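You operate a simulated robot arm through the tools that you are given. There is no shell and no other tool.

You are at the controls of a simulated two-armed robot. One attempt, no reset.

TASK
Power up, reset and start the belts in auto at fast speed.
Fine: the guard door stays shut and bolted; leave the other controls alone.
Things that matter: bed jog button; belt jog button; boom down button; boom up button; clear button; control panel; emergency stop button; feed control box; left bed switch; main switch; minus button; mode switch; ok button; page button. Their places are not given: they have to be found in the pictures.

The check looks at the end state, three seconds after you hand in, the way a careful person would. Anything else that was tipped, shoved, dropped, spilled or broken makes it a failure.

THE ROBOT
Two 7-joint arms with fingered hands on one trunk that stands fixed in place. Base frame: the origin is at the foot of the trunk, x ahead of it, y to its left, z up. Units: cm, degrees, N and s.
The left shoulder is at [1.9, 16.3, 119.2], the right one opposite. Payload 4 kg a hand.
Tool frame (each hand has its own): the origin (TCP) lies between the finger pads and is the grasp point; the fingertips stand 3.6 cm ahead of it; z points along the fingers, y is the line along which they close. Largest opening 12.4 cm; the body of the gripper starts 4.2 cm behind the TCP. The gripper is a hand of 4 fingers: y runs from the thumb to the fingers, the wrist lies at [-1.5, -9.9, -18.9] in the tool frame, and closing takes about 1.5 s.
Orientation is that of the tool frame in the base frame, as a unit quaternion [x, y, z, w]. With the fingers straight down and the wrist toward the robot, the tool's x, y and z point along [0, 1, 0], [1, 0, 0] and [0, 0, -1] of the base frame.

THE INTERFACE
- The arms move only by the tool send_rows. It takes "left_rows", "right_rows" or both (then of equal length, played together; a hand with none holds still); each is a list of rows, each a list of 2 entries, a list of its own where there are three numbers: the shift along the base's x, y, z in cm, then the turn, a rotation vector about the base's x, y, z in degrees. In form: [[[tx, ty, tz], [wx, wy, wz]], ...]. A call has 1 to 20 rows; each row shifts and turns the commanded pose from where the row before left it. "left_fingers" and "right_fingers" are, for a hand that has rows, the finger opening in cm, from 0 to 12.4, set as the call begins (left out, the last holds). Each row takes 0.2 s and may step no farther than 5 cm and 8.6 degrees from the row before; otherwise, or with a gripper value out of range, the whole call is refused. Where a pose cannot be reached the arm comes as near as it can. A force on the tool above 90 N (or 10 N above the force at the start of the call, whichever is more), or a blocked arm, ends the call early, and 0.2 s more pass. The fingers move at their own pace (about 4.5 cm/s each) and stop on an object; they squeeze with about 28 N. The grip force told is the motor's: it shows also when the fingers shut on nothing. Time passes only in rows, and 0.2 s behind the last, so rows that do not move let the fingers close. It gives the time, the measured TCP pose, the force on the tool (base axes), the opening and the grip force at its end, in the units of the frame above (readings bear some noise), with the torque about the TCP (base axes, N m) and any sound that the robot's microphone picked up.
- Cameras (640 x 400 px; columns grow to the right, rows downward): "scene" is now at [9.82, -1.14, 147.27]; the picture's right is [-0.14, -0.99, 0.01], its down [-0.03, -0.00, -1.00] and it looks along [0.99, -0.14, -0.03] (base axes); focal length 247 px, centre (320, 200). "left" rides on the left gripper at [-7.5, -8.6, -12.3] in its tool frame; the picture's right is [-0.70, -0.34, 0.63], its down [0.64, -0.68, 0.35] and it looks along [0.32, 0.65, 0.69] (tool axes); focal length 275 px, centre (320, 200). "right" rides on the right gripper at [7.5, -8.6, -12.3] in its tool frame; the picture's right is [-0.70, 0.34, -0.63], its down [-0.64, -0.68, 0.35] and it looks along [-0.32, 0.65, 0.69] (tool axes); focal length 275 px, centre (320, 200).
- snapshot(camera): a new picture of that camera. It takes no simulated time.
- lift_body(by): slides the trunk up (or, below 0, down) by that many cm; the arms and the scene camera ride with it, the base frame stays. It gives what a move gives, with no picture.
- set_fingers(index, middle, ring, thumb_bend, thumb_turn, hand): sets how far each is bent, from 0 (flat) to 1 (curled in); at 0.3 the hand is open as for a grip, at 0.7 the pads meet at the TCP. One left out holds its place. A second passes; each finger stops where it meets its share of the squeeze, and holds until it gets a number again. A gripper value or a shape takes the hand back. It gives what a move gives, with no picture; readings hold the bend of each and the force on the fingers (four entries, about 0 where the hand has none), thumb and palm. thumb_turn goes from beside the hand (0) to across from the fingers (1), as for a grip.
- grasp_type(shape, hand): the hand has 4 fingers and takes this shape, open, in about a second: jaw (thumb against the fingers, like two jaws); tri (thumb and two fingers); tip (a fingertip pinch); poke (one finger out to press); point (the index stretched); flat (the hand flat); cup (the hand cupped); fist (a fist). The gripper value then closes the fingers along that shape, each until it touches; the sizes above hold for jaw. It gives what a move gives, with no picture.
- turn_head(pan, tilt): turns the head with the scene camera to pan (to the left, within 86 degrees either way) and tilt (down, from -29 to 69), counted from straight ahead of the robot. It gives what a move gives.
- measure_at(camera, pixels): there is no depth. For up to 12 entries [column, row, z] of the newest picture of that camera ("zoom" is the newest enlarged one), the place [x, y] in the base frame at which the ray of that pixel passes the height z, good to about 0.2 cm. It takes no simulated time.
- enlarge(camera, box): a new picture of the part [left, top, right, bottom] of that camera's present view, enlarged. It takes no simulated time.
- close_job(): hands the job in; it is judged then, once.

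Unless the task says otherwise, let go and move clear before handing in.

The tools are called after "Emit:" as a command line: name --argument value ..., lists and objects as JSON in quotes. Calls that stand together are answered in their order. send_rows: Moves the arms, as the interface text tells. Its arguments: {"type":"object","properties":{"left_rows":{"type":"array"},"left_fingers":{"type":"number"},"right_rows":{"type":"array"},"right_fingers":{"type":"number"}},"required":[]} The other tools are called the same way: lift_body (by) slides the trunk up or down; grasp_type (shape, hand) gives the hand a shape; set_fingers (index, middle, ring, thumb_bend, thumb_turn, hand) moves the fingers one by one; turn_head (pan, tilt) turns the head that bears the scene camera; snapshot (camera) takes a picture; measure_at (camera, pixels) gives the place at which the rays of pixels pass given heights; enlarge (camera, box) takes an enlarged picture of a part of a camera's view; close_job () hands the job in.

At the start:

```text
t: 0.0
left_eef_pos: [82.48, 25.15, 157.92]
left_tool_rot: [0.707, 0.707, 0.0, 0.0]
left_wrist_force: [0.6, -0.8, -0.5]
left_moment: [0.03, 0.02, 0.0]
left_finger_gap: 12.38
left_finger_force: 0.1
left_shape: jaw
left_bend: [0.3, 0.3, 0.3, 0.3, 0.98]
left_finger forces: [0.0, 0.1, 0.0, 0.0, 0.0, 0.1]
right_eef_pos: [53.25, -34.13, 156.74]
right_tool_rot: [0.707, 0.707, 0.0, 0.0]
right_wrist_force: [-0.3, -0.4, 0.4]
right_moment: [-0.05, 0.0, -0.01]
right_finger_gap: 12.35
right_finger_force: 0.0
right_shape: jaw
right_bend: [0.3, 0.3, 0.3, 0.3, 0.98]
right_finger forces: [0.0, 0.0, 0.1, 0.1, 0.0, 0.0]
trunk travel left (down, up): [-35.0, 12.8]
head pan, tilt: [-7.8, -0.6]
```

scene: 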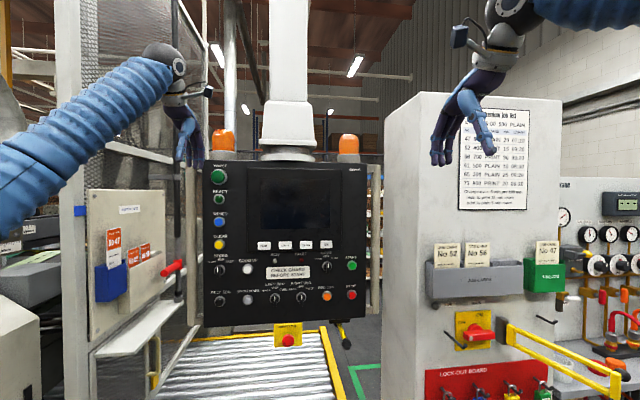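
right: 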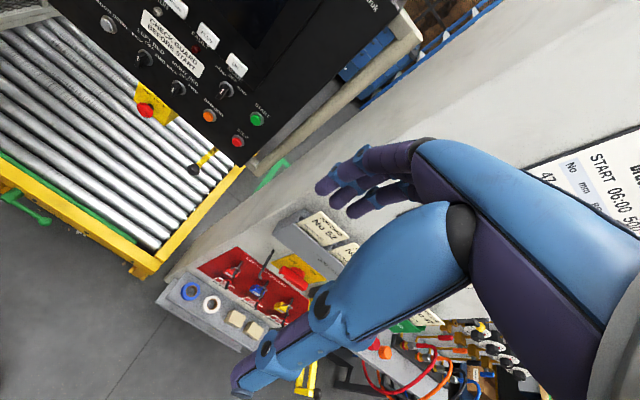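
left: 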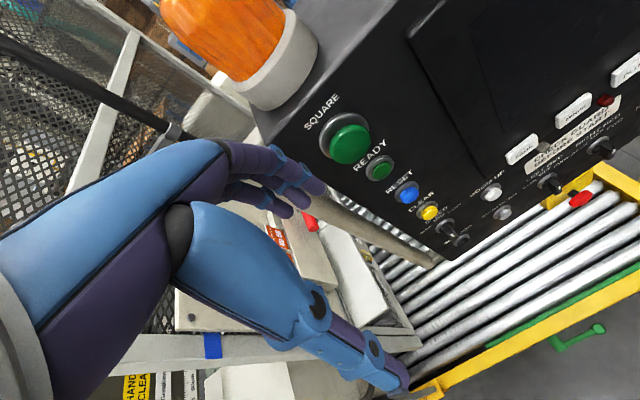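

The scene picture shows a black control panel (columns 203-367, rows 160-325) and a grey cabinet with a red rotary switch on a yellow plate at about (478, 332). I'll enlarge these to read the labels.

Emit:
enlarge --camera "scene" --box '[195, 150, 375, 262]'

Emit:
enlarge --camera "scene" --box '[195, 230, 375, 342]'

Emit:
enlarge --camera "scene" --box '[400, 230, 640, 380]'

Emit:
enlarge --camera "scene" --box '[60, 180, 220, 300]'

```text
3.56 times, centred on (285, 206) of scene
```

zoom: 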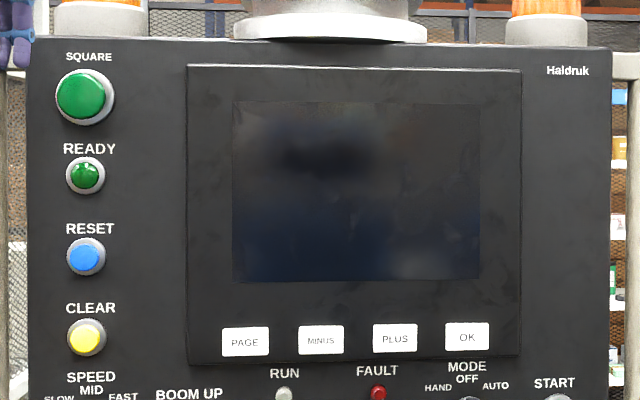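

```text
3.56 times, centred on (285, 286) of scene
```

zoom: 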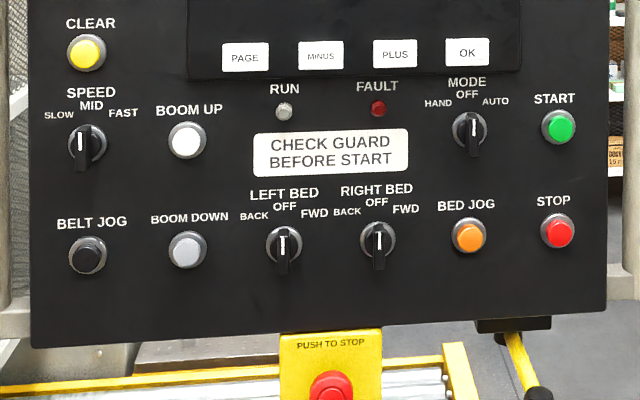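

```text
2.67 times, centred on (520, 305) of scene
```

zoom: 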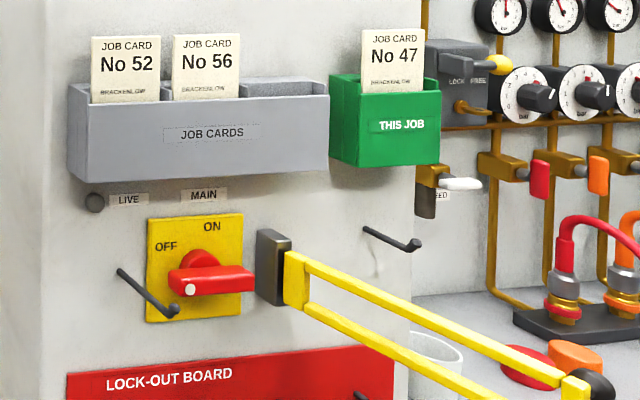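

```text
3.33 times, centred on (140, 240) of scene
```

zoom: 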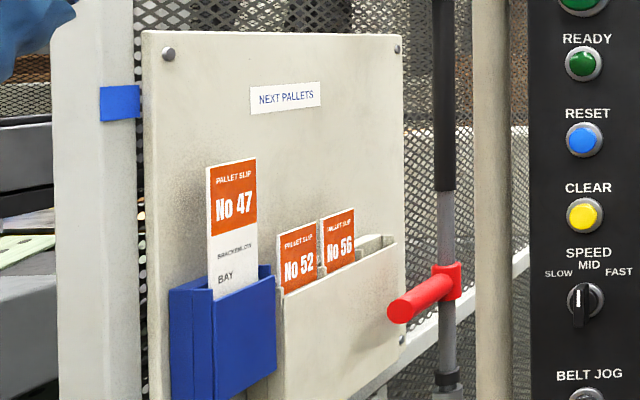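

The panel layout is readable: RESET at scene (219,222), SPEED at about (220,270), MODE at (327,267), START at (353,266); the main switch handle at (478,332) has its white dot on the OFF side. I'll turn the head to view the cabinet and take closer views from the right-hand camera.

Emit:
turn_head --pan -40 --tilt 25

Emit:
enlarge --camera "right" --box '[160, 200, 360, 325]'

```text
t: 1.0
left_eef_pos: [82.41, 25.11, 157.92]
left_tool_rot: [0.707, 0.707, 0.001, 0.0]
left_wrist_force: [-0.2, -0.3, -0.5]
left_moment: [-0.02, 0.02, 0.01]
left_finger_gap: 12.38
left_finger_force: 0.1
left_shape: jaw
left_bend: [0.3, 0.3, 0.3, 0.3, 0.98]
left_finger forces: [0.0, 0.0, 0.0, 0.0, 0.0, 0.1]
right_eef_pos: [53.21, -34.13, 156.95]
right_tool_rot: [0.708, 0.706, 0.0, 0.0]
right_wrist_force: [1.4, -0.2, 0.2]
right_moment: [0.01, -0.07, 0.0]
right_finger_gap: 12.38
right_finger_force: 0.1
right_shape: jaw
right_bend: [0.3, 0.3, 0.3, 0.3, 0.98]
right_finger forces: [0.1, 0.1, 0.0, 0.0, 0.0, 0.1]
trunk travel left (down, up): [-35.0, 12.8]
head pan, tilt: [-40.0, 25.0]
```

```text
3.20 times, centred on (260, 262) of right
```

zoom: 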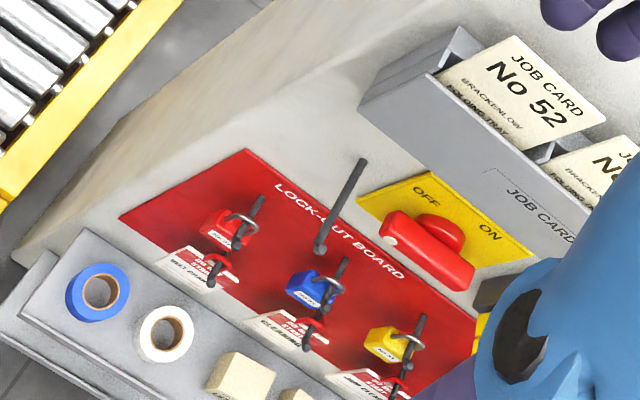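

Main switch handle seen at zoom (430,245) with a dot on its left end; there's a dark hook just left of it. I'll look from the turned head.

Emit:
snapshot --camera "scene"

Emit:
enlarge --camera "scene" --box '[250, 150, 490, 300]'

```text
taken
```

scene: 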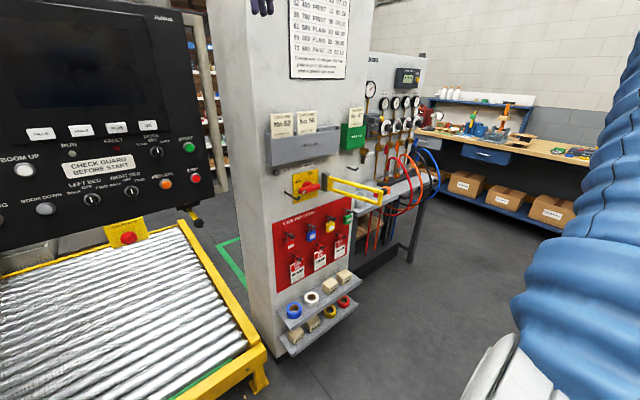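

```text
2.67 times, centred on (370, 225) of scene
```

zoom: 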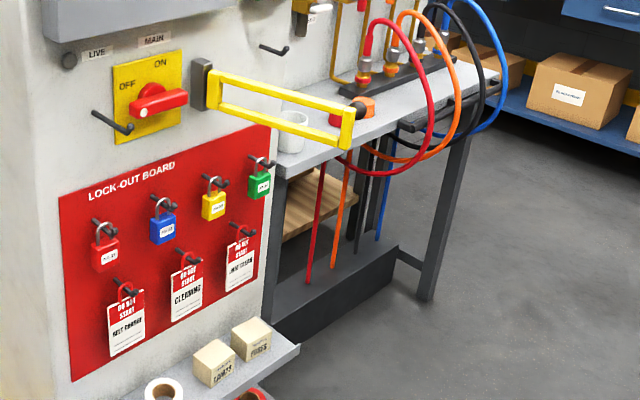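

The handle lies horizontal with its dot to the left (OFF), hook at its lower left and yellow swing bracket to the right. I'll enlarge further for exact pixels, and in the right camera too.

Emit:
enlarge --camera "scene" --box '[270, 155, 366, 215]'

Emit:
enlarge --camera "right" --box '[250, 230, 346, 290]'

```text
6.67 times, centred on (318, 185) of scene
```

zoom: 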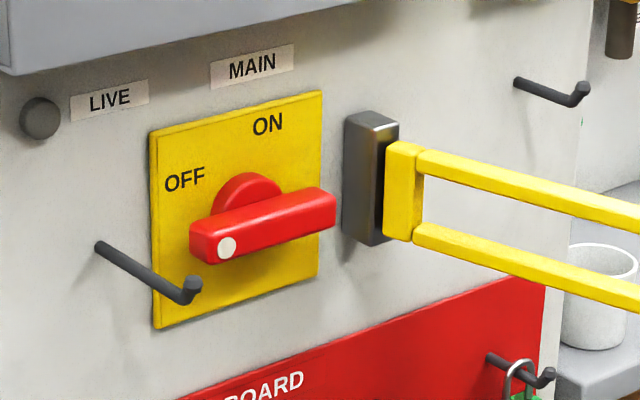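

```text
6.67 times, centred on (298, 260) of right
```

zoom: 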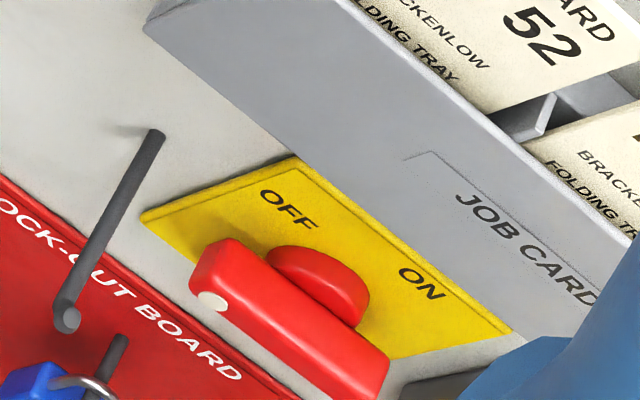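

I'll triangulate the handle dot: scene (304.1,192.1) and right zoom (210,301), plus plate corners.

Emit:
measure_at --camera "scene" --pixels '[[304.05, 192.05, 100], [304.05, 192.05, 108], [292.5, 174.65, 104], [292.5, 174.65, 112], [320, 168.65, 104], [320, 168.65, 112], [288.2, 197.2, 96], [288.2, 197.2, 104], [284.8, 187, 100], [284.8, 187, 108], [297, 199, 100], [297, 199, 108]]'

Emit:
measure_at --camera "zoom" --pixels '[[210, 301, 100], [210, 301, 108], [141, 217, 104], [141, 217, 112], [292, 160, 104], [292, 160, 112], [512, 332, 104], [512, 332, 112], [155, 131, 100], [155, 131, 108], [67, 318, 100], [67, 318, 108]]'

```text
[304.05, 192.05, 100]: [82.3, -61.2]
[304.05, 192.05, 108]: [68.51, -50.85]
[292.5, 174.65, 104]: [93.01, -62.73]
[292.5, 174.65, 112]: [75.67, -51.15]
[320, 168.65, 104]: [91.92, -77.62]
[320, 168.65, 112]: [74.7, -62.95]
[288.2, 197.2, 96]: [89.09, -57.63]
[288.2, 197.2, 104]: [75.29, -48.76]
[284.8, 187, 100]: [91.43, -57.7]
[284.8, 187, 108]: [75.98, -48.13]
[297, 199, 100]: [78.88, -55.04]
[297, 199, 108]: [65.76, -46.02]
```

```text
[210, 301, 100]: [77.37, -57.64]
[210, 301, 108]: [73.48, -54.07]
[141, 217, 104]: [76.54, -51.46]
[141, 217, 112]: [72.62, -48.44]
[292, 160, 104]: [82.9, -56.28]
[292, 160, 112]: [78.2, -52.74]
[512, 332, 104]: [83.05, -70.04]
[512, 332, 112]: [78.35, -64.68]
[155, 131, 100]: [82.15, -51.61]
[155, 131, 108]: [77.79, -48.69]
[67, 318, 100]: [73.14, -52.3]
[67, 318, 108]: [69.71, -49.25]
```

Triangulated: handle dot ≈ (75.4,-56,104), plate top-left ≈ (79.1,-53.5,110.4), hook tip ≈ (71,-50,104.7). Now I'll check the job card tray above the switch for clearance.

Emit:
enlarge --camera "scene" --box '[250, 100, 410, 200]'

Emit:
enlarge --camera "right" --box '[230, 190, 390, 290]'

```text
4.00 times, centred on (330, 150) of scene
```

zoom: 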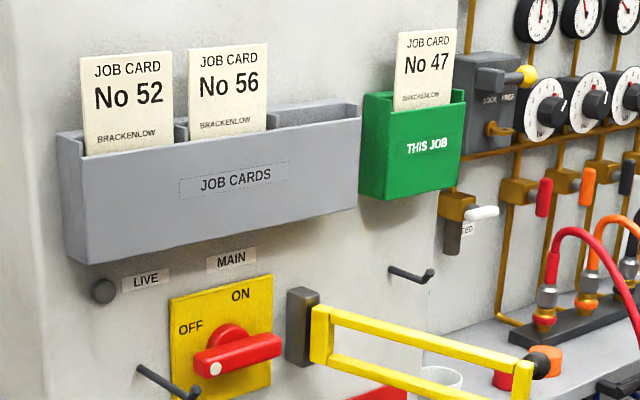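

```text
4.00 times, centred on (310, 240) of right
```

zoom: 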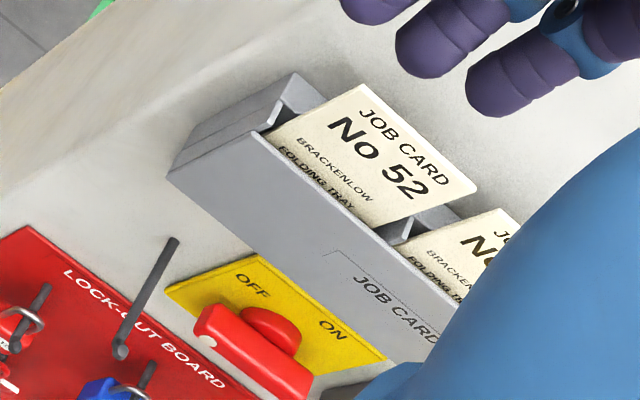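

Emit:
measure_at --camera "scene" --pixels '[[271.5, 166, 110], [271.5, 166, 118], [265, 133.75, 120], [265, 133.75, 128], [381.75, 190, 100], [381.75, 190, 108], [329, 177, 104], [329, 177, 110]]'

Emit:
measure_at --camera "zoom" --pixels '[[167, 177, 110], [167, 177, 118], [255, 133, 120], [255, 133, 128]]'

```text
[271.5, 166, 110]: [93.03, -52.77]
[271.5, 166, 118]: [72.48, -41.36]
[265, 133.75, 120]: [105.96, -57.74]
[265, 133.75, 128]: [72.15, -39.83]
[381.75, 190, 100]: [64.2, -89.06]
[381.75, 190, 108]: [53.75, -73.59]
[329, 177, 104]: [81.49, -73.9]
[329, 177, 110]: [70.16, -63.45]
```

```text
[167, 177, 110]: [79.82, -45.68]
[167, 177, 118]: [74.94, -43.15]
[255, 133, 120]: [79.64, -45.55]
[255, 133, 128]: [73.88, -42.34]
```

The tray bottom is at about z 116.7, so there is room for a forward-pointing right hand. I'll rotate the right hand to point forward while lowering it toward (60,-60,104), in two stages.

Emit:
send_rows --right_rows '[[[0.5, -1.8, -3.7], [0, -6.43, 0]], [[0.5, -1.8, -3.7], [0, -6.43, 0]], [[0.5, -1.8, -3.7], [0, -6.43, 0]], [[0.5, -1.8, -3.7], [0, -6.43, 0]], [[0.5, -1.8, -3.7], [0, -6.43, 0]], [[0.5, -1.8, -3.7], [0, -6.43, 0]], [[0.5, -1.8, -3.7], [0, -6.43, 0]]]'

```text
t: 2.6
left_eef_pos: [82.43, 25.36, 158.01]
left_tool_rot: [0.707, 0.708, -0.001, 0.001]
left_wrist_force: [-0.1, 0.1, 0.4]
left_moment: [-0.03, 0.01, 0.01]
left_finger_gap: 12.37
left_finger_force: 0.1
left_shape: jaw
left_bend: [0.3, 0.3, 0.3, 0.3, 0.98]
left_finger forces: [0.0, 0.1, 0.1, 0.0, 0.0, 0.1]
right_eef_pos: [56.4, -47.09, 132.12]
right_tool_rot: [0.652, 0.654, 0.248, 0.294]
right_wrist_force: [-0.5, -0.5, 1.2]
right_moment: [0.06, -0.04, -0.01]
right_finger_gap: 12.39
right_finger_force: 0.0
right_shape: jaw
right_bend: [0.3, 0.3, 0.3, 0.3, 0.98]
right_finger forces: [0.0, 0.0, 0.1, 0.0, 0.1, 0.1]
trunk travel left (down, up): [-35.0, 12.8]
head pan, tilt: [-40.0, 25.0]
```

Tracking is fine (56.4,-47.1,132.1), about 45° pitched. Continue the second half.

Emit:
send_rows --right_rows '[[[0.5, -1.85, -3.8], [0, -6.43, 0]], [[0.5, -1.85, -3.8], [0, -6.43, 0]], [[0.5, -1.85, -3.8], [0, -6.43, 0]], [[0.5, -1.85, -3.8], [0, -6.43, 0]], [[0.5, -1.85, -3.8], [0, -6.43, 0]], [[0.5, -1.85, -3.8], [0, -6.43, 0]], [[0.5, -1.85, -3.8], [0, -6.43, 0]], [[0, 0, 0], [0, 0, 0]]]'

Emit:
snapshot --camera "scene"

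Emit:
snapshot --camera "right"

```text
t: 4.4
left_eef_pos: [82.4, 25.08, 157.87]
left_tool_rot: [0.707, 0.707, -0.002, 0.0]
left_wrist_force: [-0.3, 0.5, -1.0]
left_moment: [0.0, 0.01, -0.03]
left_finger_gap: 12.37
left_finger_force: 0.0
left_shape: jaw
left_bend: [0.3, 0.3, 0.3, 0.3, 0.98]
left_finger forces: [0.0, 0.1, 0.0, 0.0, 0.0, 0.0]
right_eef_pos: [60.13, -59.57, 104.12]
right_tool_rot: [0.5, 0.5, 0.5, 0.5]
right_wrist_force: [0.0, 0.7, -0.4]
right_moment: [-0.01, 0.03, 0.0]
right_finger_gap: 12.38
right_finger_force: 0.1
right_shape: jaw
right_bend: [0.3, 0.3, 0.3, 0.3, 0.98]
right_finger forces: [0.0, 0.0, 0.0, 0.0, 0.1, 0.0]
trunk travel left (down, up): [-35.0, 12.8]
head pan, tilt: [-40.0, 25.0]
```

```text
taken
```

scene: 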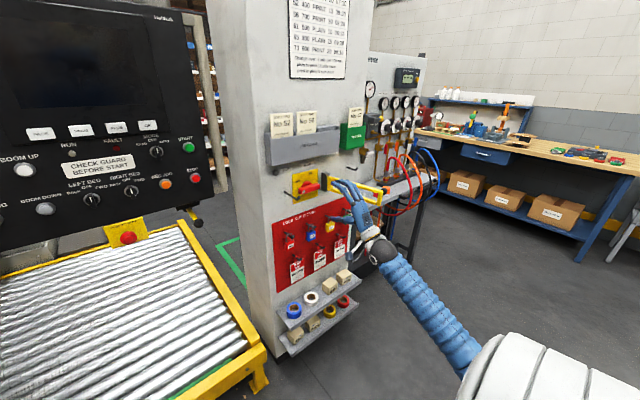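

```text
taken
```

right: 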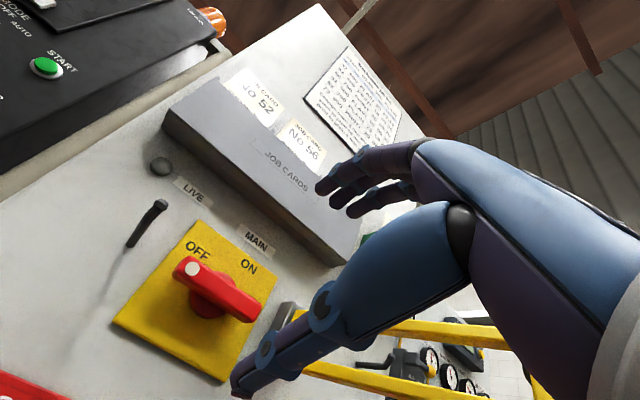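

The right hand is forward-pointing at (60.1,-59.6,104.1), and its camera sees the plate (corners (187,221),(277,278),(112,322),(222,383)) and the dot at (195,269). I'll enlarge for accurate pixels.

Emit:
enlarge --camera "right" --box '[100, 200, 292, 320]'

Emit:
measure_at --camera "right" --pixels '[[187, 221, 110], [187, 221, 114], [277, 278, 110], [277, 278, 114], [195, 269, 104], [195, 269, 108], [112, 322, 98], [112, 322, 102], [222, 383, 98], [222, 383, 102]]'

```text
3.33 times, centred on (196, 260) of right
```

zoom: 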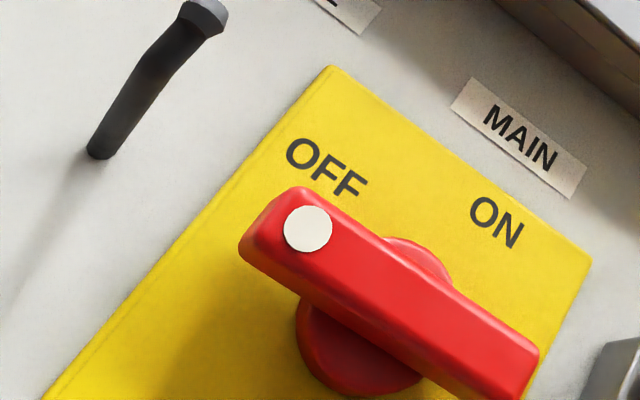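

```text
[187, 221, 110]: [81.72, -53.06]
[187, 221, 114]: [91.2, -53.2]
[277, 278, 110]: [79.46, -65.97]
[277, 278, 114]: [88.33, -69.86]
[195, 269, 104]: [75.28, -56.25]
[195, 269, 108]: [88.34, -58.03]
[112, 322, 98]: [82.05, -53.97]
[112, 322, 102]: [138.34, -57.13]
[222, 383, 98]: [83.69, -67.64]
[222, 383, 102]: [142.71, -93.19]
```

Handle pivot axis works out to about y -59.65, z 103.6, front face x ≈ 74.8. I'll narrow the opening to 8 cm and advance to x≈70, then check.

Emit:
send_rows --right_rows '[[[2, 0, -0.1], [0, 0, 0]], [[2, 0, -0.1], [0, 0, 0]], [[2, 0, -0.1], [0, 0, 0]], [[2, 0, -0.1], [0, 0, 0]], [[1.5, -0.1, -0.1], [0, 0, 0]], [[0, 0, 0], [0, 0, 0]]]' --right_fingers 8

Emit:
snapshot --camera "right"

Emit:
enlarge --camera "scene" --box '[270, 145, 430, 245]'

```text
t: 5.8
left_eef_pos: [82.45, 25.17, 157.95]
left_tool_rot: [0.707, 0.707, 0.0, 0.0]
left_wrist_force: [-0.4, 0.0, 0.0]
left_moment: [0.0, -0.05, 0.02]
left_finger_gap: 12.36
left_finger_force: 0.1
left_shape: jaw
left_bend: [0.3, 0.3, 0.3, 0.3, 0.98]
left_finger forces: [0.0, 0.1, 0.0, 0.1, 0.0, 0.1]
right_eef_pos: [69.53, -59.74, 103.91]
right_tool_rot: [0.5, 0.5, 0.5, 0.5]
right_wrist_force: [0.0, -0.7, -0.6]
right_moment: [-0.02, 0.0, 0.0]
right_finger_gap: 8.05
right_finger_force: 0.2
right_shape: jaw
right_bend: [0.36, 0.4, 0.38, 0.52, 0.99]
right_finger forces: [0.0, 0.1, 0.0, 0.0, 0.0, 0.1]
trunk travel left (down, up): [-35.0, 12.8]
head pan, tilt: [-40.0, 25.0]
```

```text
taken
```

right: 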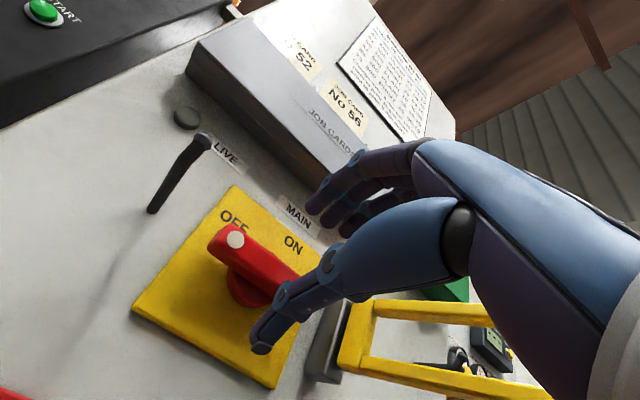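

```text
4.00 times, centred on (350, 195) of scene
```

zoom: 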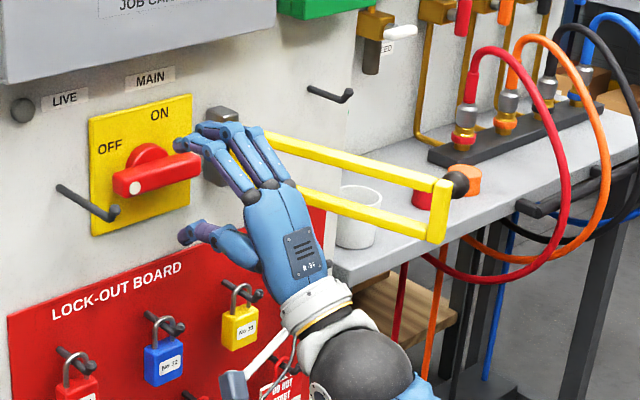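

The fingers are above and the thumb below the handle level, clear of the hook and bracket. I'll advance another 4.3 cm.

Emit:
send_rows --right_rows '[[[1.1, 0, -0.1], [0, 0, 0]], [[1.1, 0, -0.1], [0, 0, 0]], [[1.1, 0, 0], [0, 0, 0]], [[1.0, 0, 0], [0, 0, 0]], [[0, 0, 0], [0, 0, 0]]]'

Emit:
snapshot --camera "right"

Emit:
enlarge --camera "scene" --box '[270, 145, 400, 226]'

```text
t: 7.0
left_eef_pos: [82.47, 25.17, 157.93]
left_tool_rot: [0.707, 0.707, 0.0, 0.0]
left_wrist_force: [0.4, -0.2, 0.4]
left_moment: [0.01, -0.02, 0.02]
left_finger_gap: 12.39
left_finger_force: 0.1
left_shape: jaw
left_bend: [0.3, 0.3, 0.3, 0.3, 0.98]
left_finger forces: [0.0, 0.0, 0.1, 0.0, 0.0, 0.1]
right_eef_pos: [74.0, -59.77, 103.59]
right_tool_rot: [0.501, 0.5, 0.499, 0.5]
right_wrist_force: [0.6, -0.5, -0.7]
right_moment: [-0.02, 0.0, -0.01]
right_finger_gap: 8.01
right_finger_force: 0.0
right_shape: jaw
right_bend: [0.36, 0.4, 0.38, 0.52, 0.99]
right_finger forces: [0.0, 0.0, 0.1, 0.0, 0.0, 0.0]
trunk travel left (down, up): [-35.0, 12.8]
head pan, tilt: [-40.0, 25.0]
```

```text
taken
```

right: 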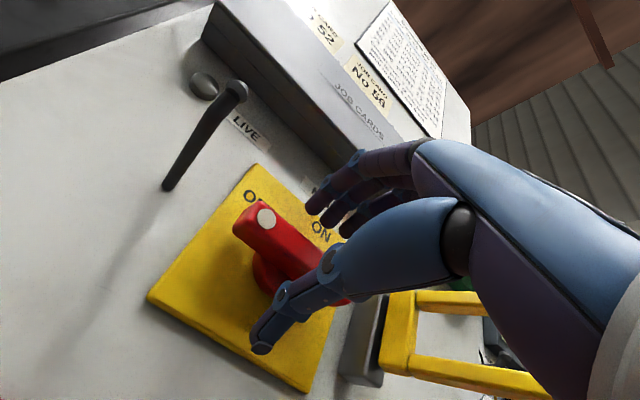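

```text
4.92 times, centred on (335, 186) of scene
```

zoom: 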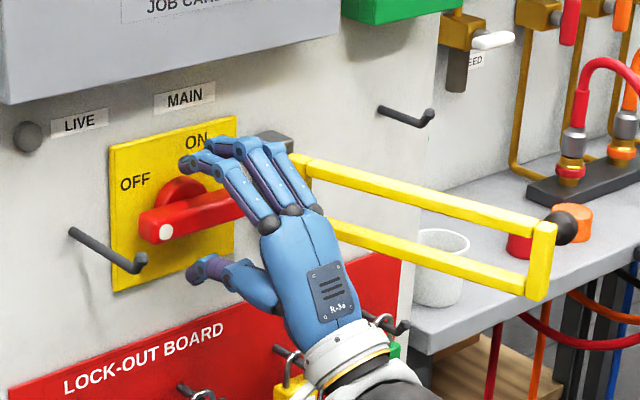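

The handle sits between fingers and thumb at TCP (74.0,-59.8,103.6). Closing the fingers on it.

Emit:
send_rows --right_rows '[[[0, 0, 0], [0, 0, 0]], [[0, 0, 0], [0, 0, 0]], [[0, 0, 0], [0, 0, 0]], [[0, 0, 0], [0, 0, 0]], [[0, 0, 0], [0, 0, 0]], [[0, 0, 0], [0, 0, 0]], [[0, 0, 0], [0, 0, 0]], [[0, 0, 0], [0, 0, 0]]]' --right_fingers 1

Emit:
snapshot --camera "right"

Emit:
enlarge --camera "scene" --box '[270, 145, 400, 226]'

```text
t: 8.8
left_eef_pos: [82.4, 25.05, 157.98]
left_tool_rot: [0.707, 0.707, -0.001, 0.0]
left_wrist_force: [0.7, -0.1, -1.0]
left_moment: [-0.03, -0.01, 0.0]
left_finger_gap: 12.36
left_finger_force: 0.0
left_shape: jaw
left_bend: [0.3, 0.3, 0.3, 0.3, 0.98]
left_finger forces: [0.0, 0.1, 0.0, 0.0, 0.0, 0.1]
right_eef_pos: [73.97, -59.85, 103.51]
right_tool_rot: [0.501, 0.499, 0.5, 0.5]
right_wrist_force: [-3.2, 0.0, -3.6]
right_moment: [-0.05, -0.19, -0.01]
right_finger_gap: 2.37
right_finger_force: 27.2
right_shape: jaw
right_bend: [0.57, 0.59, 0.59, 0.64, 1.0]
right_finger forces: [15.2, 7.9, 3.4, 0.0, 30.2, 0.1]
trunk travel left (down, up): [-35.0, 12.8]
head pan, tilt: [-40.0, 25.0]
```

```text
taken
```

right: 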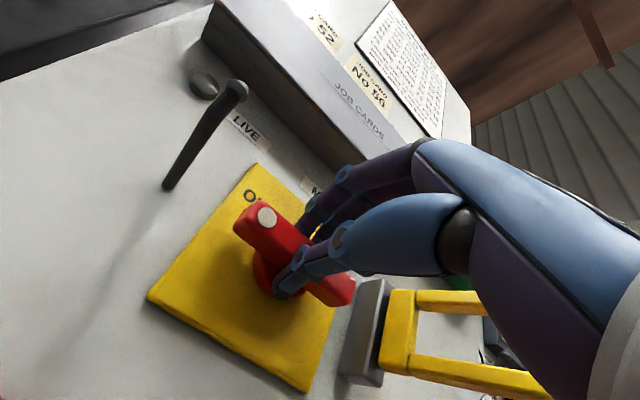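

```text
4.92 times, centred on (335, 186) of scene
```

zoom: 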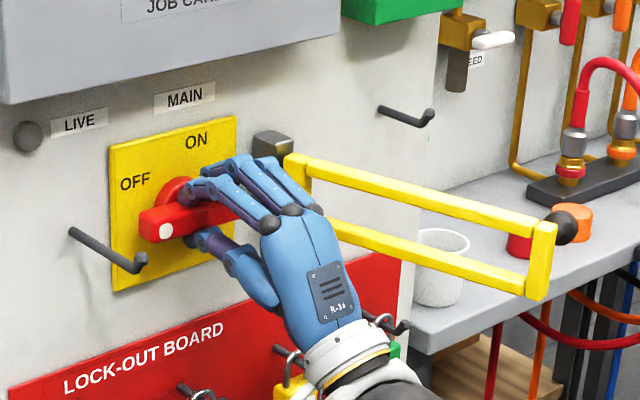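

The grip is firm (gap 2.4, ~27 N). Turning clockwise about +x, first 45°.

Emit:
send_rows --right_rows '[[[0, 0, 0], [7.5, 0, 0]], [[0, 0, 0], [7.5, 0, 0]], [[0, 0, 0], [7.5, 0, 0]], [[0, 0, 0], [7.5, 0, 0]], [[0, 0, 0], [7.5, 0, 0]], [[0, 0, 0], [7.5, 0, 0]]]'

Emit:
snapshot --camera "right"

Emit:
enlarge --camera "scene" --box '[270, 145, 400, 226]'

```text
t: 10.2
left_eef_pos: [82.49, 25.23, 157.83]
left_tool_rot: [0.707, 0.707, -0.001, 0.001]
left_wrist_force: [0.6, 0.2, 0.4]
left_moment: [0.0, -0.02, 0.01]
left_finger_gap: 12.37
left_finger_force: 0.0
left_shape: jaw
left_bend: [0.3, 0.3, 0.3, 0.3, 0.98]
left_finger forces: [0.1, 0.1, 0.1, 0.0, 0.1, 0.0]
right_eef_pos: [73.92, -59.77, 103.65]
right_tool_rot: [0.653, 0.27, 0.654, 0.27]
right_wrist_force: [-6.6, 8.2, 1.7]
right_moment: [-0.09, -0.26, 0.04]
right_finger_gap: 2.34
right_finger_force: 28.2
right_shape: jaw
right_bend: [0.57, 0.6, 0.6, 0.64, 1.0]
right_finger forces: [17.0, 7.1, 3.2, 0.0, 32.6, 0.0]
trunk travel left (down, up): [-35.0, 12.8]
head pan, tilt: [-40.0, 25.0]
```

```text
taken
```

right: 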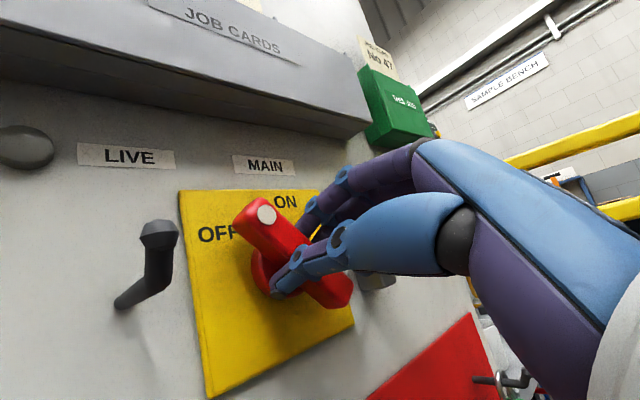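

```text
4.92 times, centred on (335, 186) of scene
```

zoom: 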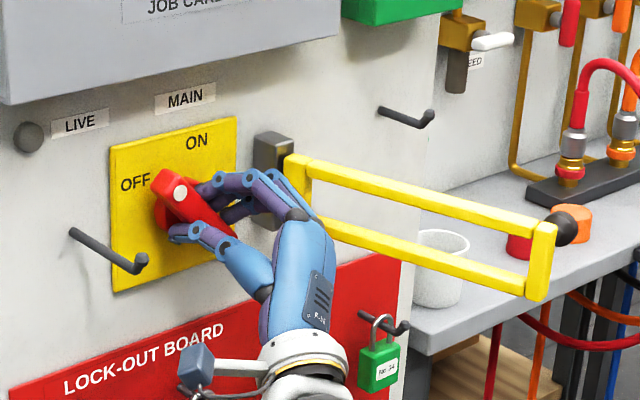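

The handle has turned ~45° with low forces. Continuing toward 90°.

Emit:
send_rows --right_rows '[[[0, 0, 0], [7.5, 0, 0]], [[0, 0, 0], [7.5, 0, 0]], [[0, 0, 0], [7.5, 0, 0]], [[0, 0, 0], [7.5, 0, 0]], [[0, 0, 0], [7.5, 0, 0]], [[0, 0, 0], [7.5, 0, 0]], [[0, 0, 0], [0, 0, 0]]]'

Emit:
snapshot --camera "right"

Emit:
snapshot --camera "scene"

Emit:
enlarge --camera "scene" --box '[270, 145, 400, 226]'

```text
t: 11.8
left_eef_pos: [82.54, 25.52, 157.84]
left_tool_rot: [0.707, 0.707, -0.002, 0.001]
left_wrist_force: [-0.3, -0.4, 0.6]
left_moment: [0.03, 0.01, 0.0]
left_finger_gap: 12.38
left_finger_force: 0.1
left_shape: jaw
left_bend: [0.3, 0.3, 0.3, 0.3, 0.98]
left_finger forces: [0.0, 0.0, 0.0, 0.0, 0.1, 0.0]
right_eef_pos: [73.76, -61.09, 104.89]
right_tool_rot: [0.706, 0.006, 0.708, 0.014]
right_wrist_force: [2.6, 46.8, -13.2]
right_moment: [0.01, 0.3, 0.89]
right_finger_gap: 3.25
right_finger_force: 27.6
right_shape: jaw
right_bend: [0.73, 0.73, 0.66, 0.58, 1.0]
right_finger forces: [3.8, 0.0, 0.0, 0.0, 43.7, 0.1]
trunk travel left (down, up): [-35.0, 12.8]
head pan, tilt: [-40.0, 25.0]
```

```text
taken
```

right: 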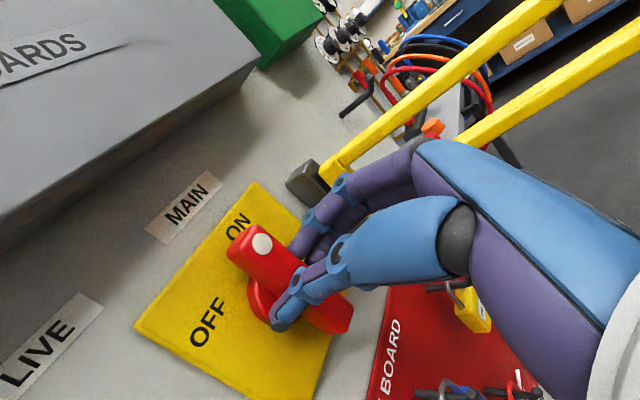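

```text
taken
```

scene: 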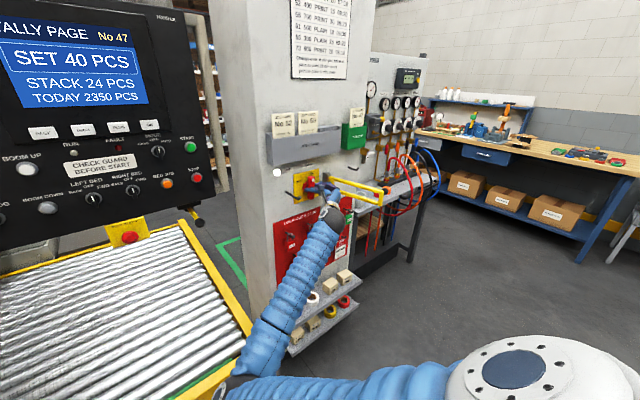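

```text
4.92 times, centred on (335, 186) of scene
```

zoom: 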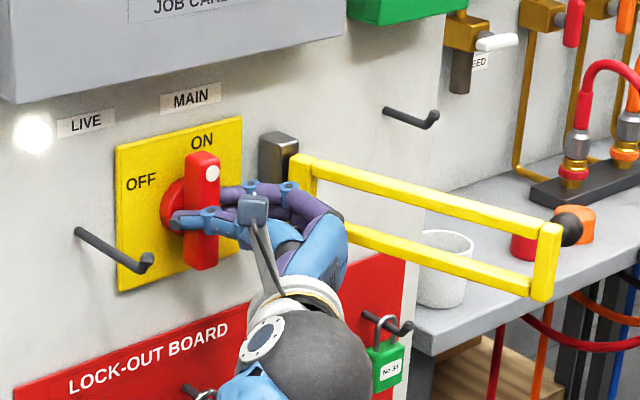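

The LIVE lamp is lit and the display reads "TALLY PAGE No 47", with the handle dot up at ON. I'll open the fingers in place to 6 cm to release.

Emit:
send_rows --right_rows '[[[0, 0, 0], [0, 0, 0]], [[0, 0, 0], [0, 0, 0]], [[0, 0, 0], [0, 0, 0]], [[0, 0, 0], [0, 0, 0]]]' --right_fingers 6

Emit:
enlarge --camera "scene" --box '[270, 145, 400, 226]'

Emit:
snapshot --camera "right"

```text
t: 12.8
left_eef_pos: [82.43, 24.97, 158.02]
left_tool_rot: [0.708, 0.706, 0.0, 0.0]
left_wrist_force: [-0.7, 0.4, -1.2]
left_moment: [0.0, 0.0, -0.01]
left_finger_gap: 12.35
left_finger_force: 0.1
left_shape: jaw
left_bend: [0.3, 0.3, 0.3, 0.3, 0.98]
left_finger forces: [0.0, 0.0, 0.1, 0.0, 0.0, 0.1]
right_eef_pos: [73.31, -61.71, 104.81]
right_tool_rot: [0.706, 0.0, 0.708, 0.017]
right_wrist_force: [-2.3, 3.3, 1.6]
right_moment: [0.02, -0.04, 0.18]
right_finger_gap: 6.2
right_finger_force: 0.0
right_shape: jaw
right_bend: [0.42, 0.46, 0.45, 0.55, 0.99]
right_finger forces: [0.0, 0.1, 0.1, 0.0, 3.8, 0.0]
trunk travel left (down, up): [-35.0, 12.8]
head pan, tilt: [-40.0, 25.0]
```

```text
4.92 times, centred on (335, 186) of scene
```

zoom: 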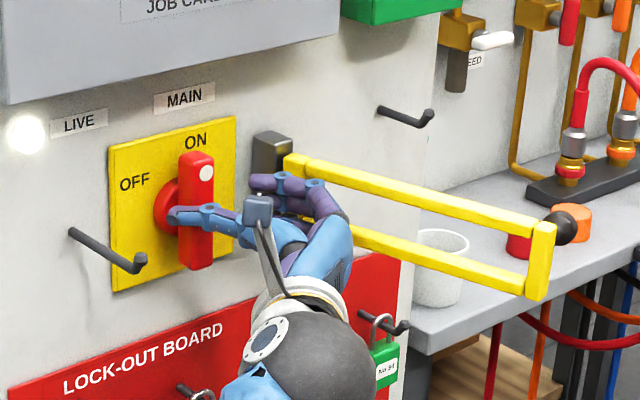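

```text
taken
```

right: 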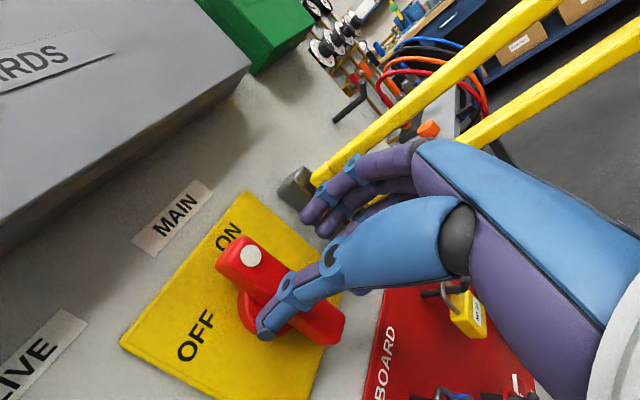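

The switch stays at ON after release; the thumb only touches lightly (3.8 N). Backing straight out along -x with a small +y shift.

Emit:
send_rows --right_rows '[[[-0.5, 0.4, 0], [0, 0, 0]], [[-1, 0.3, 0], [0, 0, 0]], [[-2, 0, 0], [0, 0, 0]], [[-2.5, 0, 0], [0, 0, 0]], [[-3, 0, 0], [0, 0, 0]], [[-3, 0, 0], [0, 0, 0]], [[0, 0, 0], [0, 0, 0]]]'

Emit:
snapshot --camera "scene"

Emit:
enlarge --camera "scene" --box '[270, 145, 400, 226]'

```text
t: 14.6
left_eef_pos: [82.47, 25.19, 157.86]
left_tool_rot: [0.707, 0.708, 0.001, 0.0]
left_wrist_force: [0.0, -1.0, -0.3]
left_moment: [0.06, -0.02, 0.0]
left_finger_gap: 12.38
left_finger_force: 0.0
left_shape: jaw
left_bend: [0.3, 0.3, 0.3, 0.3, 0.98]
left_finger forces: [0.0, 0.0, 0.0, 0.0, 0.0, 0.0]
right_eef_pos: [60.6, -62.54, 107.48]
right_tool_rot: [0.697, 0.005, 0.716, 0.037]
right_wrist_force: [-0.2, 0.3, -0.8]
right_moment: [0.02, -0.01, -0.01]
right_finger_gap: 6.01
right_finger_force: 0.1
right_shape: jaw
right_bend: [0.42, 0.46, 0.45, 0.56, 1.0]
right_finger forces: [0.0, 0.0, 0.0, 0.1, 0.1, 0.0]
trunk travel left (down, up): [-35.0, 12.8]
head pan, tilt: [-40.0, 25.0]
stopped in row 7 (right hand): the arm was blocked; the commanded pose is now the measured one
```

```text
taken
```

scene: 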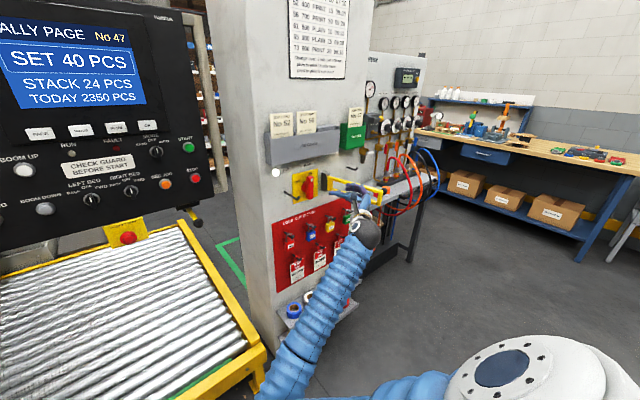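

```text
4.92 times, centred on (335, 186) of scene
```

zoom: 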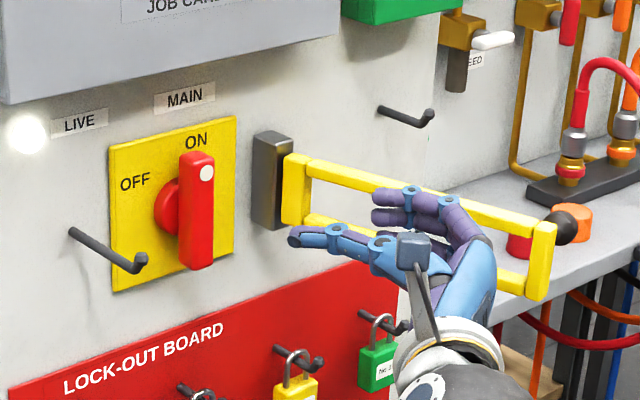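

The switch shows dot-up at ON and LIVE lit; the "blocked" note came with no contact force, likely a joint limit. I'll rotate the hand back about -x while retreating.

Emit:
send_rows --right_rows '[[[-0.5, 0.2, 0], [-7.5, 0, 0]], [[-0.5, 0.2, 0], [-7.5, 0, 0]], [[-0.5, 0.2, 0], [-7.5, 0, 0]], [[-0.5, 0.2, 0], [-7.5, 0, 0]], [[-0.5, 0.2, 0], [-7.5, 0, 0]], [[-0.5, 0.2, 0], [-7.5, 0, 0]], [[-0.5, 0.2, 0], [-7.5, 0, 0]], [[-0.5, 0.2, 0], [-7.5, 0, 0]], [[-0.5, 0.2, 0], [-7.5, 0, 0]], [[-0.5, 0.2, 0], [-7.5, 0, 0]], [[-0.5, 0.2, 0], [-7.5, 0, 0]], [[0, 0, 0], [0, 0, 0]]]'

Emit:
turn_head --pan -5 --tilt 5

Emit:
snapshot --camera "scene"

```text
t: 17.2
left_eef_pos: [82.61, 25.07, 157.91]
left_tool_rot: [0.706, 0.708, 0.0, 0.0]
left_wrist_force: [0.3, 0.5, -0.4]
left_moment: [-0.02, -0.02, -0.01]
left_finger_gap: 12.36
left_finger_force: 0.0
left_shape: jaw
left_bend: [0.3, 0.3, 0.3, 0.3, 0.98]
left_finger forces: [0.1, 0.0, 0.0, 0.1, 0.0, 0.0]
right_eef_pos: [55.24, -60.21, 107.18]
right_tool_rot: [0.501, 0.476, 0.535, 0.486]
right_wrist_force: [-0.4, -0.3, -0.1]
right_moment: [0.03, 0.01, 0.01]
right_finger_gap: 6.0
right_finger_force: 0.0
right_shape: jaw
right_bend: [0.42, 0.46, 0.45, 0.56, 1.0]
right_finger forces: [0.1, 0.1, 0.0, 0.0, 0.1, 0.0]
trunk travel left (down, up): [-35.0, 12.8]
head pan, tilt: [-40.0, 25.0]
```

```text
t: 18.2
left_eef_pos: [82.48, 25.01, 157.85]
left_tool_rot: [0.707, 0.707, 0.0, 0.0]
left_wrist_force: [0.9, -0.8, 0.0]
left_moment: [0.02, 0.0, -0.02]
left_finger_gap: 12.36
left_finger_force: 0.1
left_shape: jaw
left_bend: [0.3, 0.3, 0.3, 0.3, 0.98]
left_finger forces: [0.0, 0.0, 0.0, 0.1, 0.1, 0.1]
right_eef_pos: [55.27, -60.28, 107.18]
right_tool_rot: [0.502, 0.475, 0.535, 0.486]
right_wrist_force: [-0.7, 0.3, 0.6]
right_moment: [-0.03, 0.03, 0.01]
right_finger_gap: 6.04
right_finger_force: 0.0
right_shape: jaw
right_bend: [0.42, 0.46, 0.45, 0.56, 1.0]
right_finger forces: [0.0, 0.0, 0.0, 0.1, 0.0, 0.0]
trunk travel left (down, up): [-35.0, 12.8]
head pan, tilt: [-5.0, 5.0]
```

```text
taken
```

scene: 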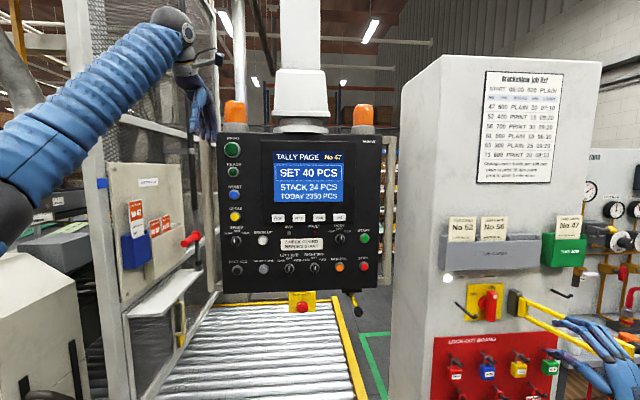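

Emit:
enlarge --camera "scene" --box '[215, 125, 391, 235]'

Emit:
enlarge --camera "scene" --box '[215, 210, 391, 320]'

Emit:
enlarge --camera "scene" --box '[260, 275, 340, 325]'

```text
3.64 times, centred on (303, 180) of scene
```

zoom: 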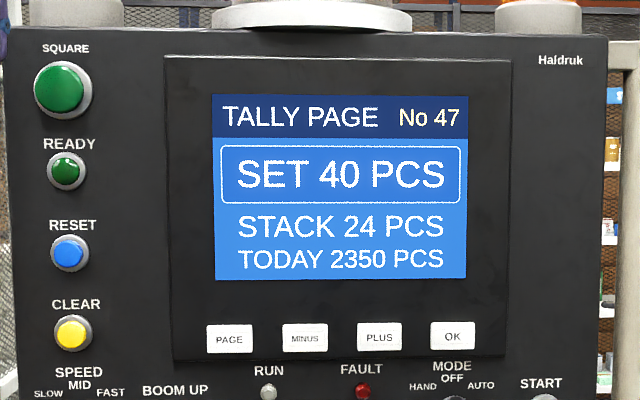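

```text
3.64 times, centred on (303, 265) of scene
```

zoom: 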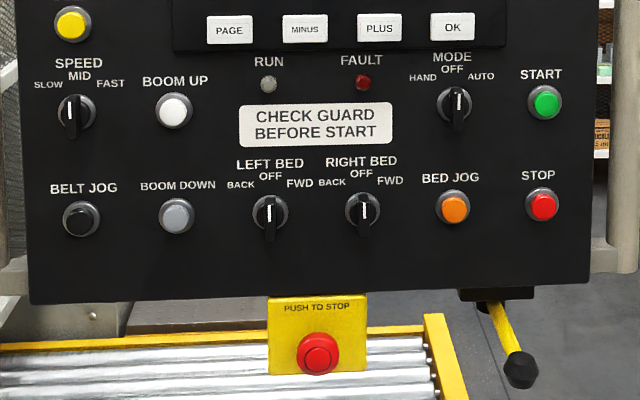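

```text
8.00 times, centred on (300, 300) of scene
```

zoom: 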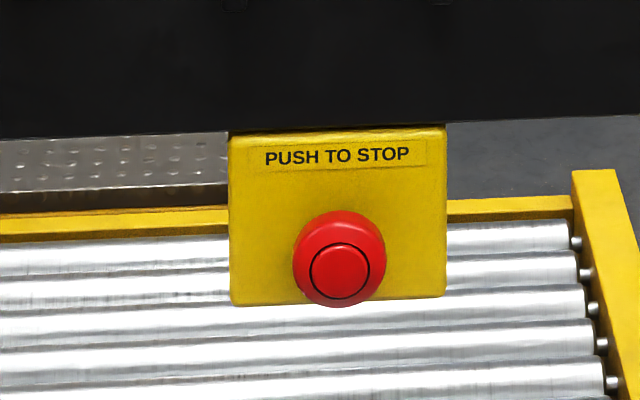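

The display is on; READY, RUN and FAULT lamps are dark, SPEED at MID, MODE at OFF, and the E-stop looks raised. I'll bring the left hand back from the panel and point it forward for pressing RESET.

Emit:
send_rows --left_rows '[[[-4, -0.3, 0], [0, 0, 0]], [[-4, -0.3, 0], [0, 0, 0]], [[-4, -0.3, 0], [0, 0, 0]], [[-0.5, -0.2, -1.7], [0, -7.5, 0]], [[-0.5, -0.2, -1.7], [0, -7.5, 0]], [[-0.5, -0.2, -1.7], [0, -7.5, 0]], [[-0.5, -0.2, -1.7], [0, -7.5, 0]], [[-0.5, -0.2, -1.7], [0, -7.5, 0]], [[-0.5, -0.2, -1.7], [0, -7.5, 0]], [[-0.5, -0.2, -1.7], [0, -7.5, 0]], [[-0.5, -0.2, -1.7], [0, -7.5, 0]], [[-0.5, -0.2, -1.7], [0, -7.5, 0]], [[-0.5, -0.2, -1.7], [0, -7.5, 0]], [[-0.5, -0.2, -1.7], [0, -7.5, 0]], [[-0.5, -0.2, -1.7], [0, -7.5, 0]], [[0, 0, 0], [0, 0, 0]]]'

Emit:
grasp_type --hand "left" --shape "poke"

Emit:
snapshot --camera "left"

Emit:
snapshot --camera "scene"

```text
t: 21.6
left_eef_pos: [64.33, 21.84, 137.64]
left_tool_rot: [0.5, 0.5, 0.5, 0.5]
left_wrist_force: [-0.6, 0.3, -0.7]
left_moment: [-0.02, 0.01, -0.01]
left_finger_gap: 12.39
left_finger_force: 0.0
left_shape: jaw
left_bend: [0.3, 0.3, 0.3, 0.3, 0.98]
left_finger forces: [0.0, 0.1, 0.1, 0.1, 0.0, 0.1]
right_eef_pos: [55.24, -60.21, 107.22]
right_tool_rot: [0.501, 0.475, 0.536, 0.485]
right_wrist_force: [0.0, 0.9, 0.0]
right_moment: [0.03, 0.0, 0.01]
right_finger_gap: 5.99
right_finger_force: 0.1
right_shape: jaw
right_bend: [0.42, 0.46, 0.45, 0.56, 1.0]
right_finger forces: [0.0, 0.1, 0.0, 0.0, 0.0, 0.1]
trunk travel left (down, up): [-35.0, 12.8]
head pan, tilt: [-5.0, 5.0]
```

```text
t: 22.5
left_eef_pos: [64.36, 21.83, 137.46]
left_tool_rot: [0.501, 0.5, 0.499, 0.501]
left_wrist_force: [-0.7, 0.1, -0.3]
left_moment: [0.03, -0.02, -0.04]
left_finger_gap: 0.03
left_finger_force: 0.0
left_shape: poke
left_bend: [0.7, 0.7, 0.99, 0.0, 1.0]
left_finger forces: [0.0, 0.0, 0.0, 0.0, 0.0, 0.0]
right_eef_pos: [55.22, -60.26, 107.15]
right_tool_rot: [0.501, 0.475, 0.536, 0.485]
right_wrist_force: [-0.3, -0.2, -0.2]
right_moment: [-0.01, -0.03, 0.0]
right_finger_gap: 5.99
right_finger_force: 0.0
right_shape: jaw
right_bend: [0.42, 0.46, 0.45, 0.56, 1.0]
right_finger forces: [0.0, 0.0, 0.0, 0.0, 0.0, 0.0]
trunk travel left (down, up): [-35.0, 12.8]
head pan, tilt: [-5.0, 5.0]
```

```text
taken
```

left: 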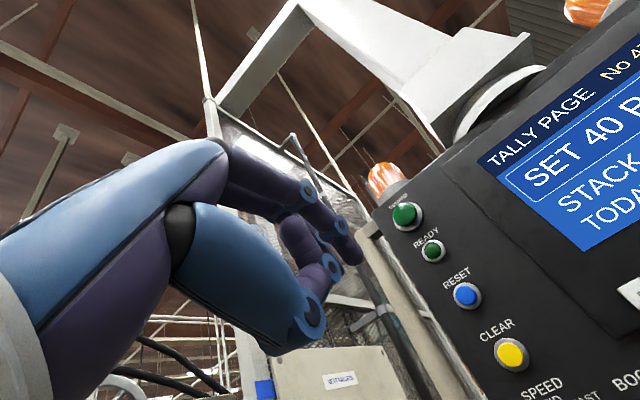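

```text
taken
```

scene: 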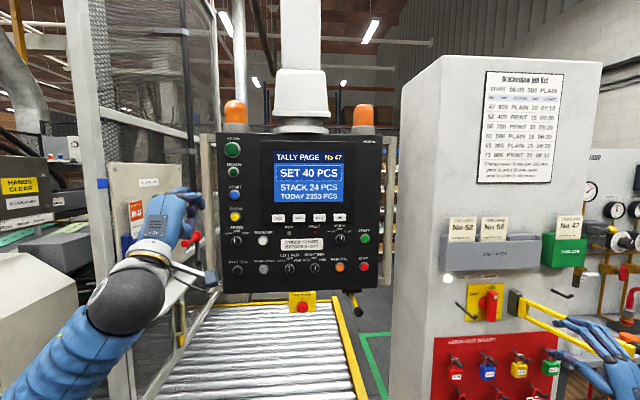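

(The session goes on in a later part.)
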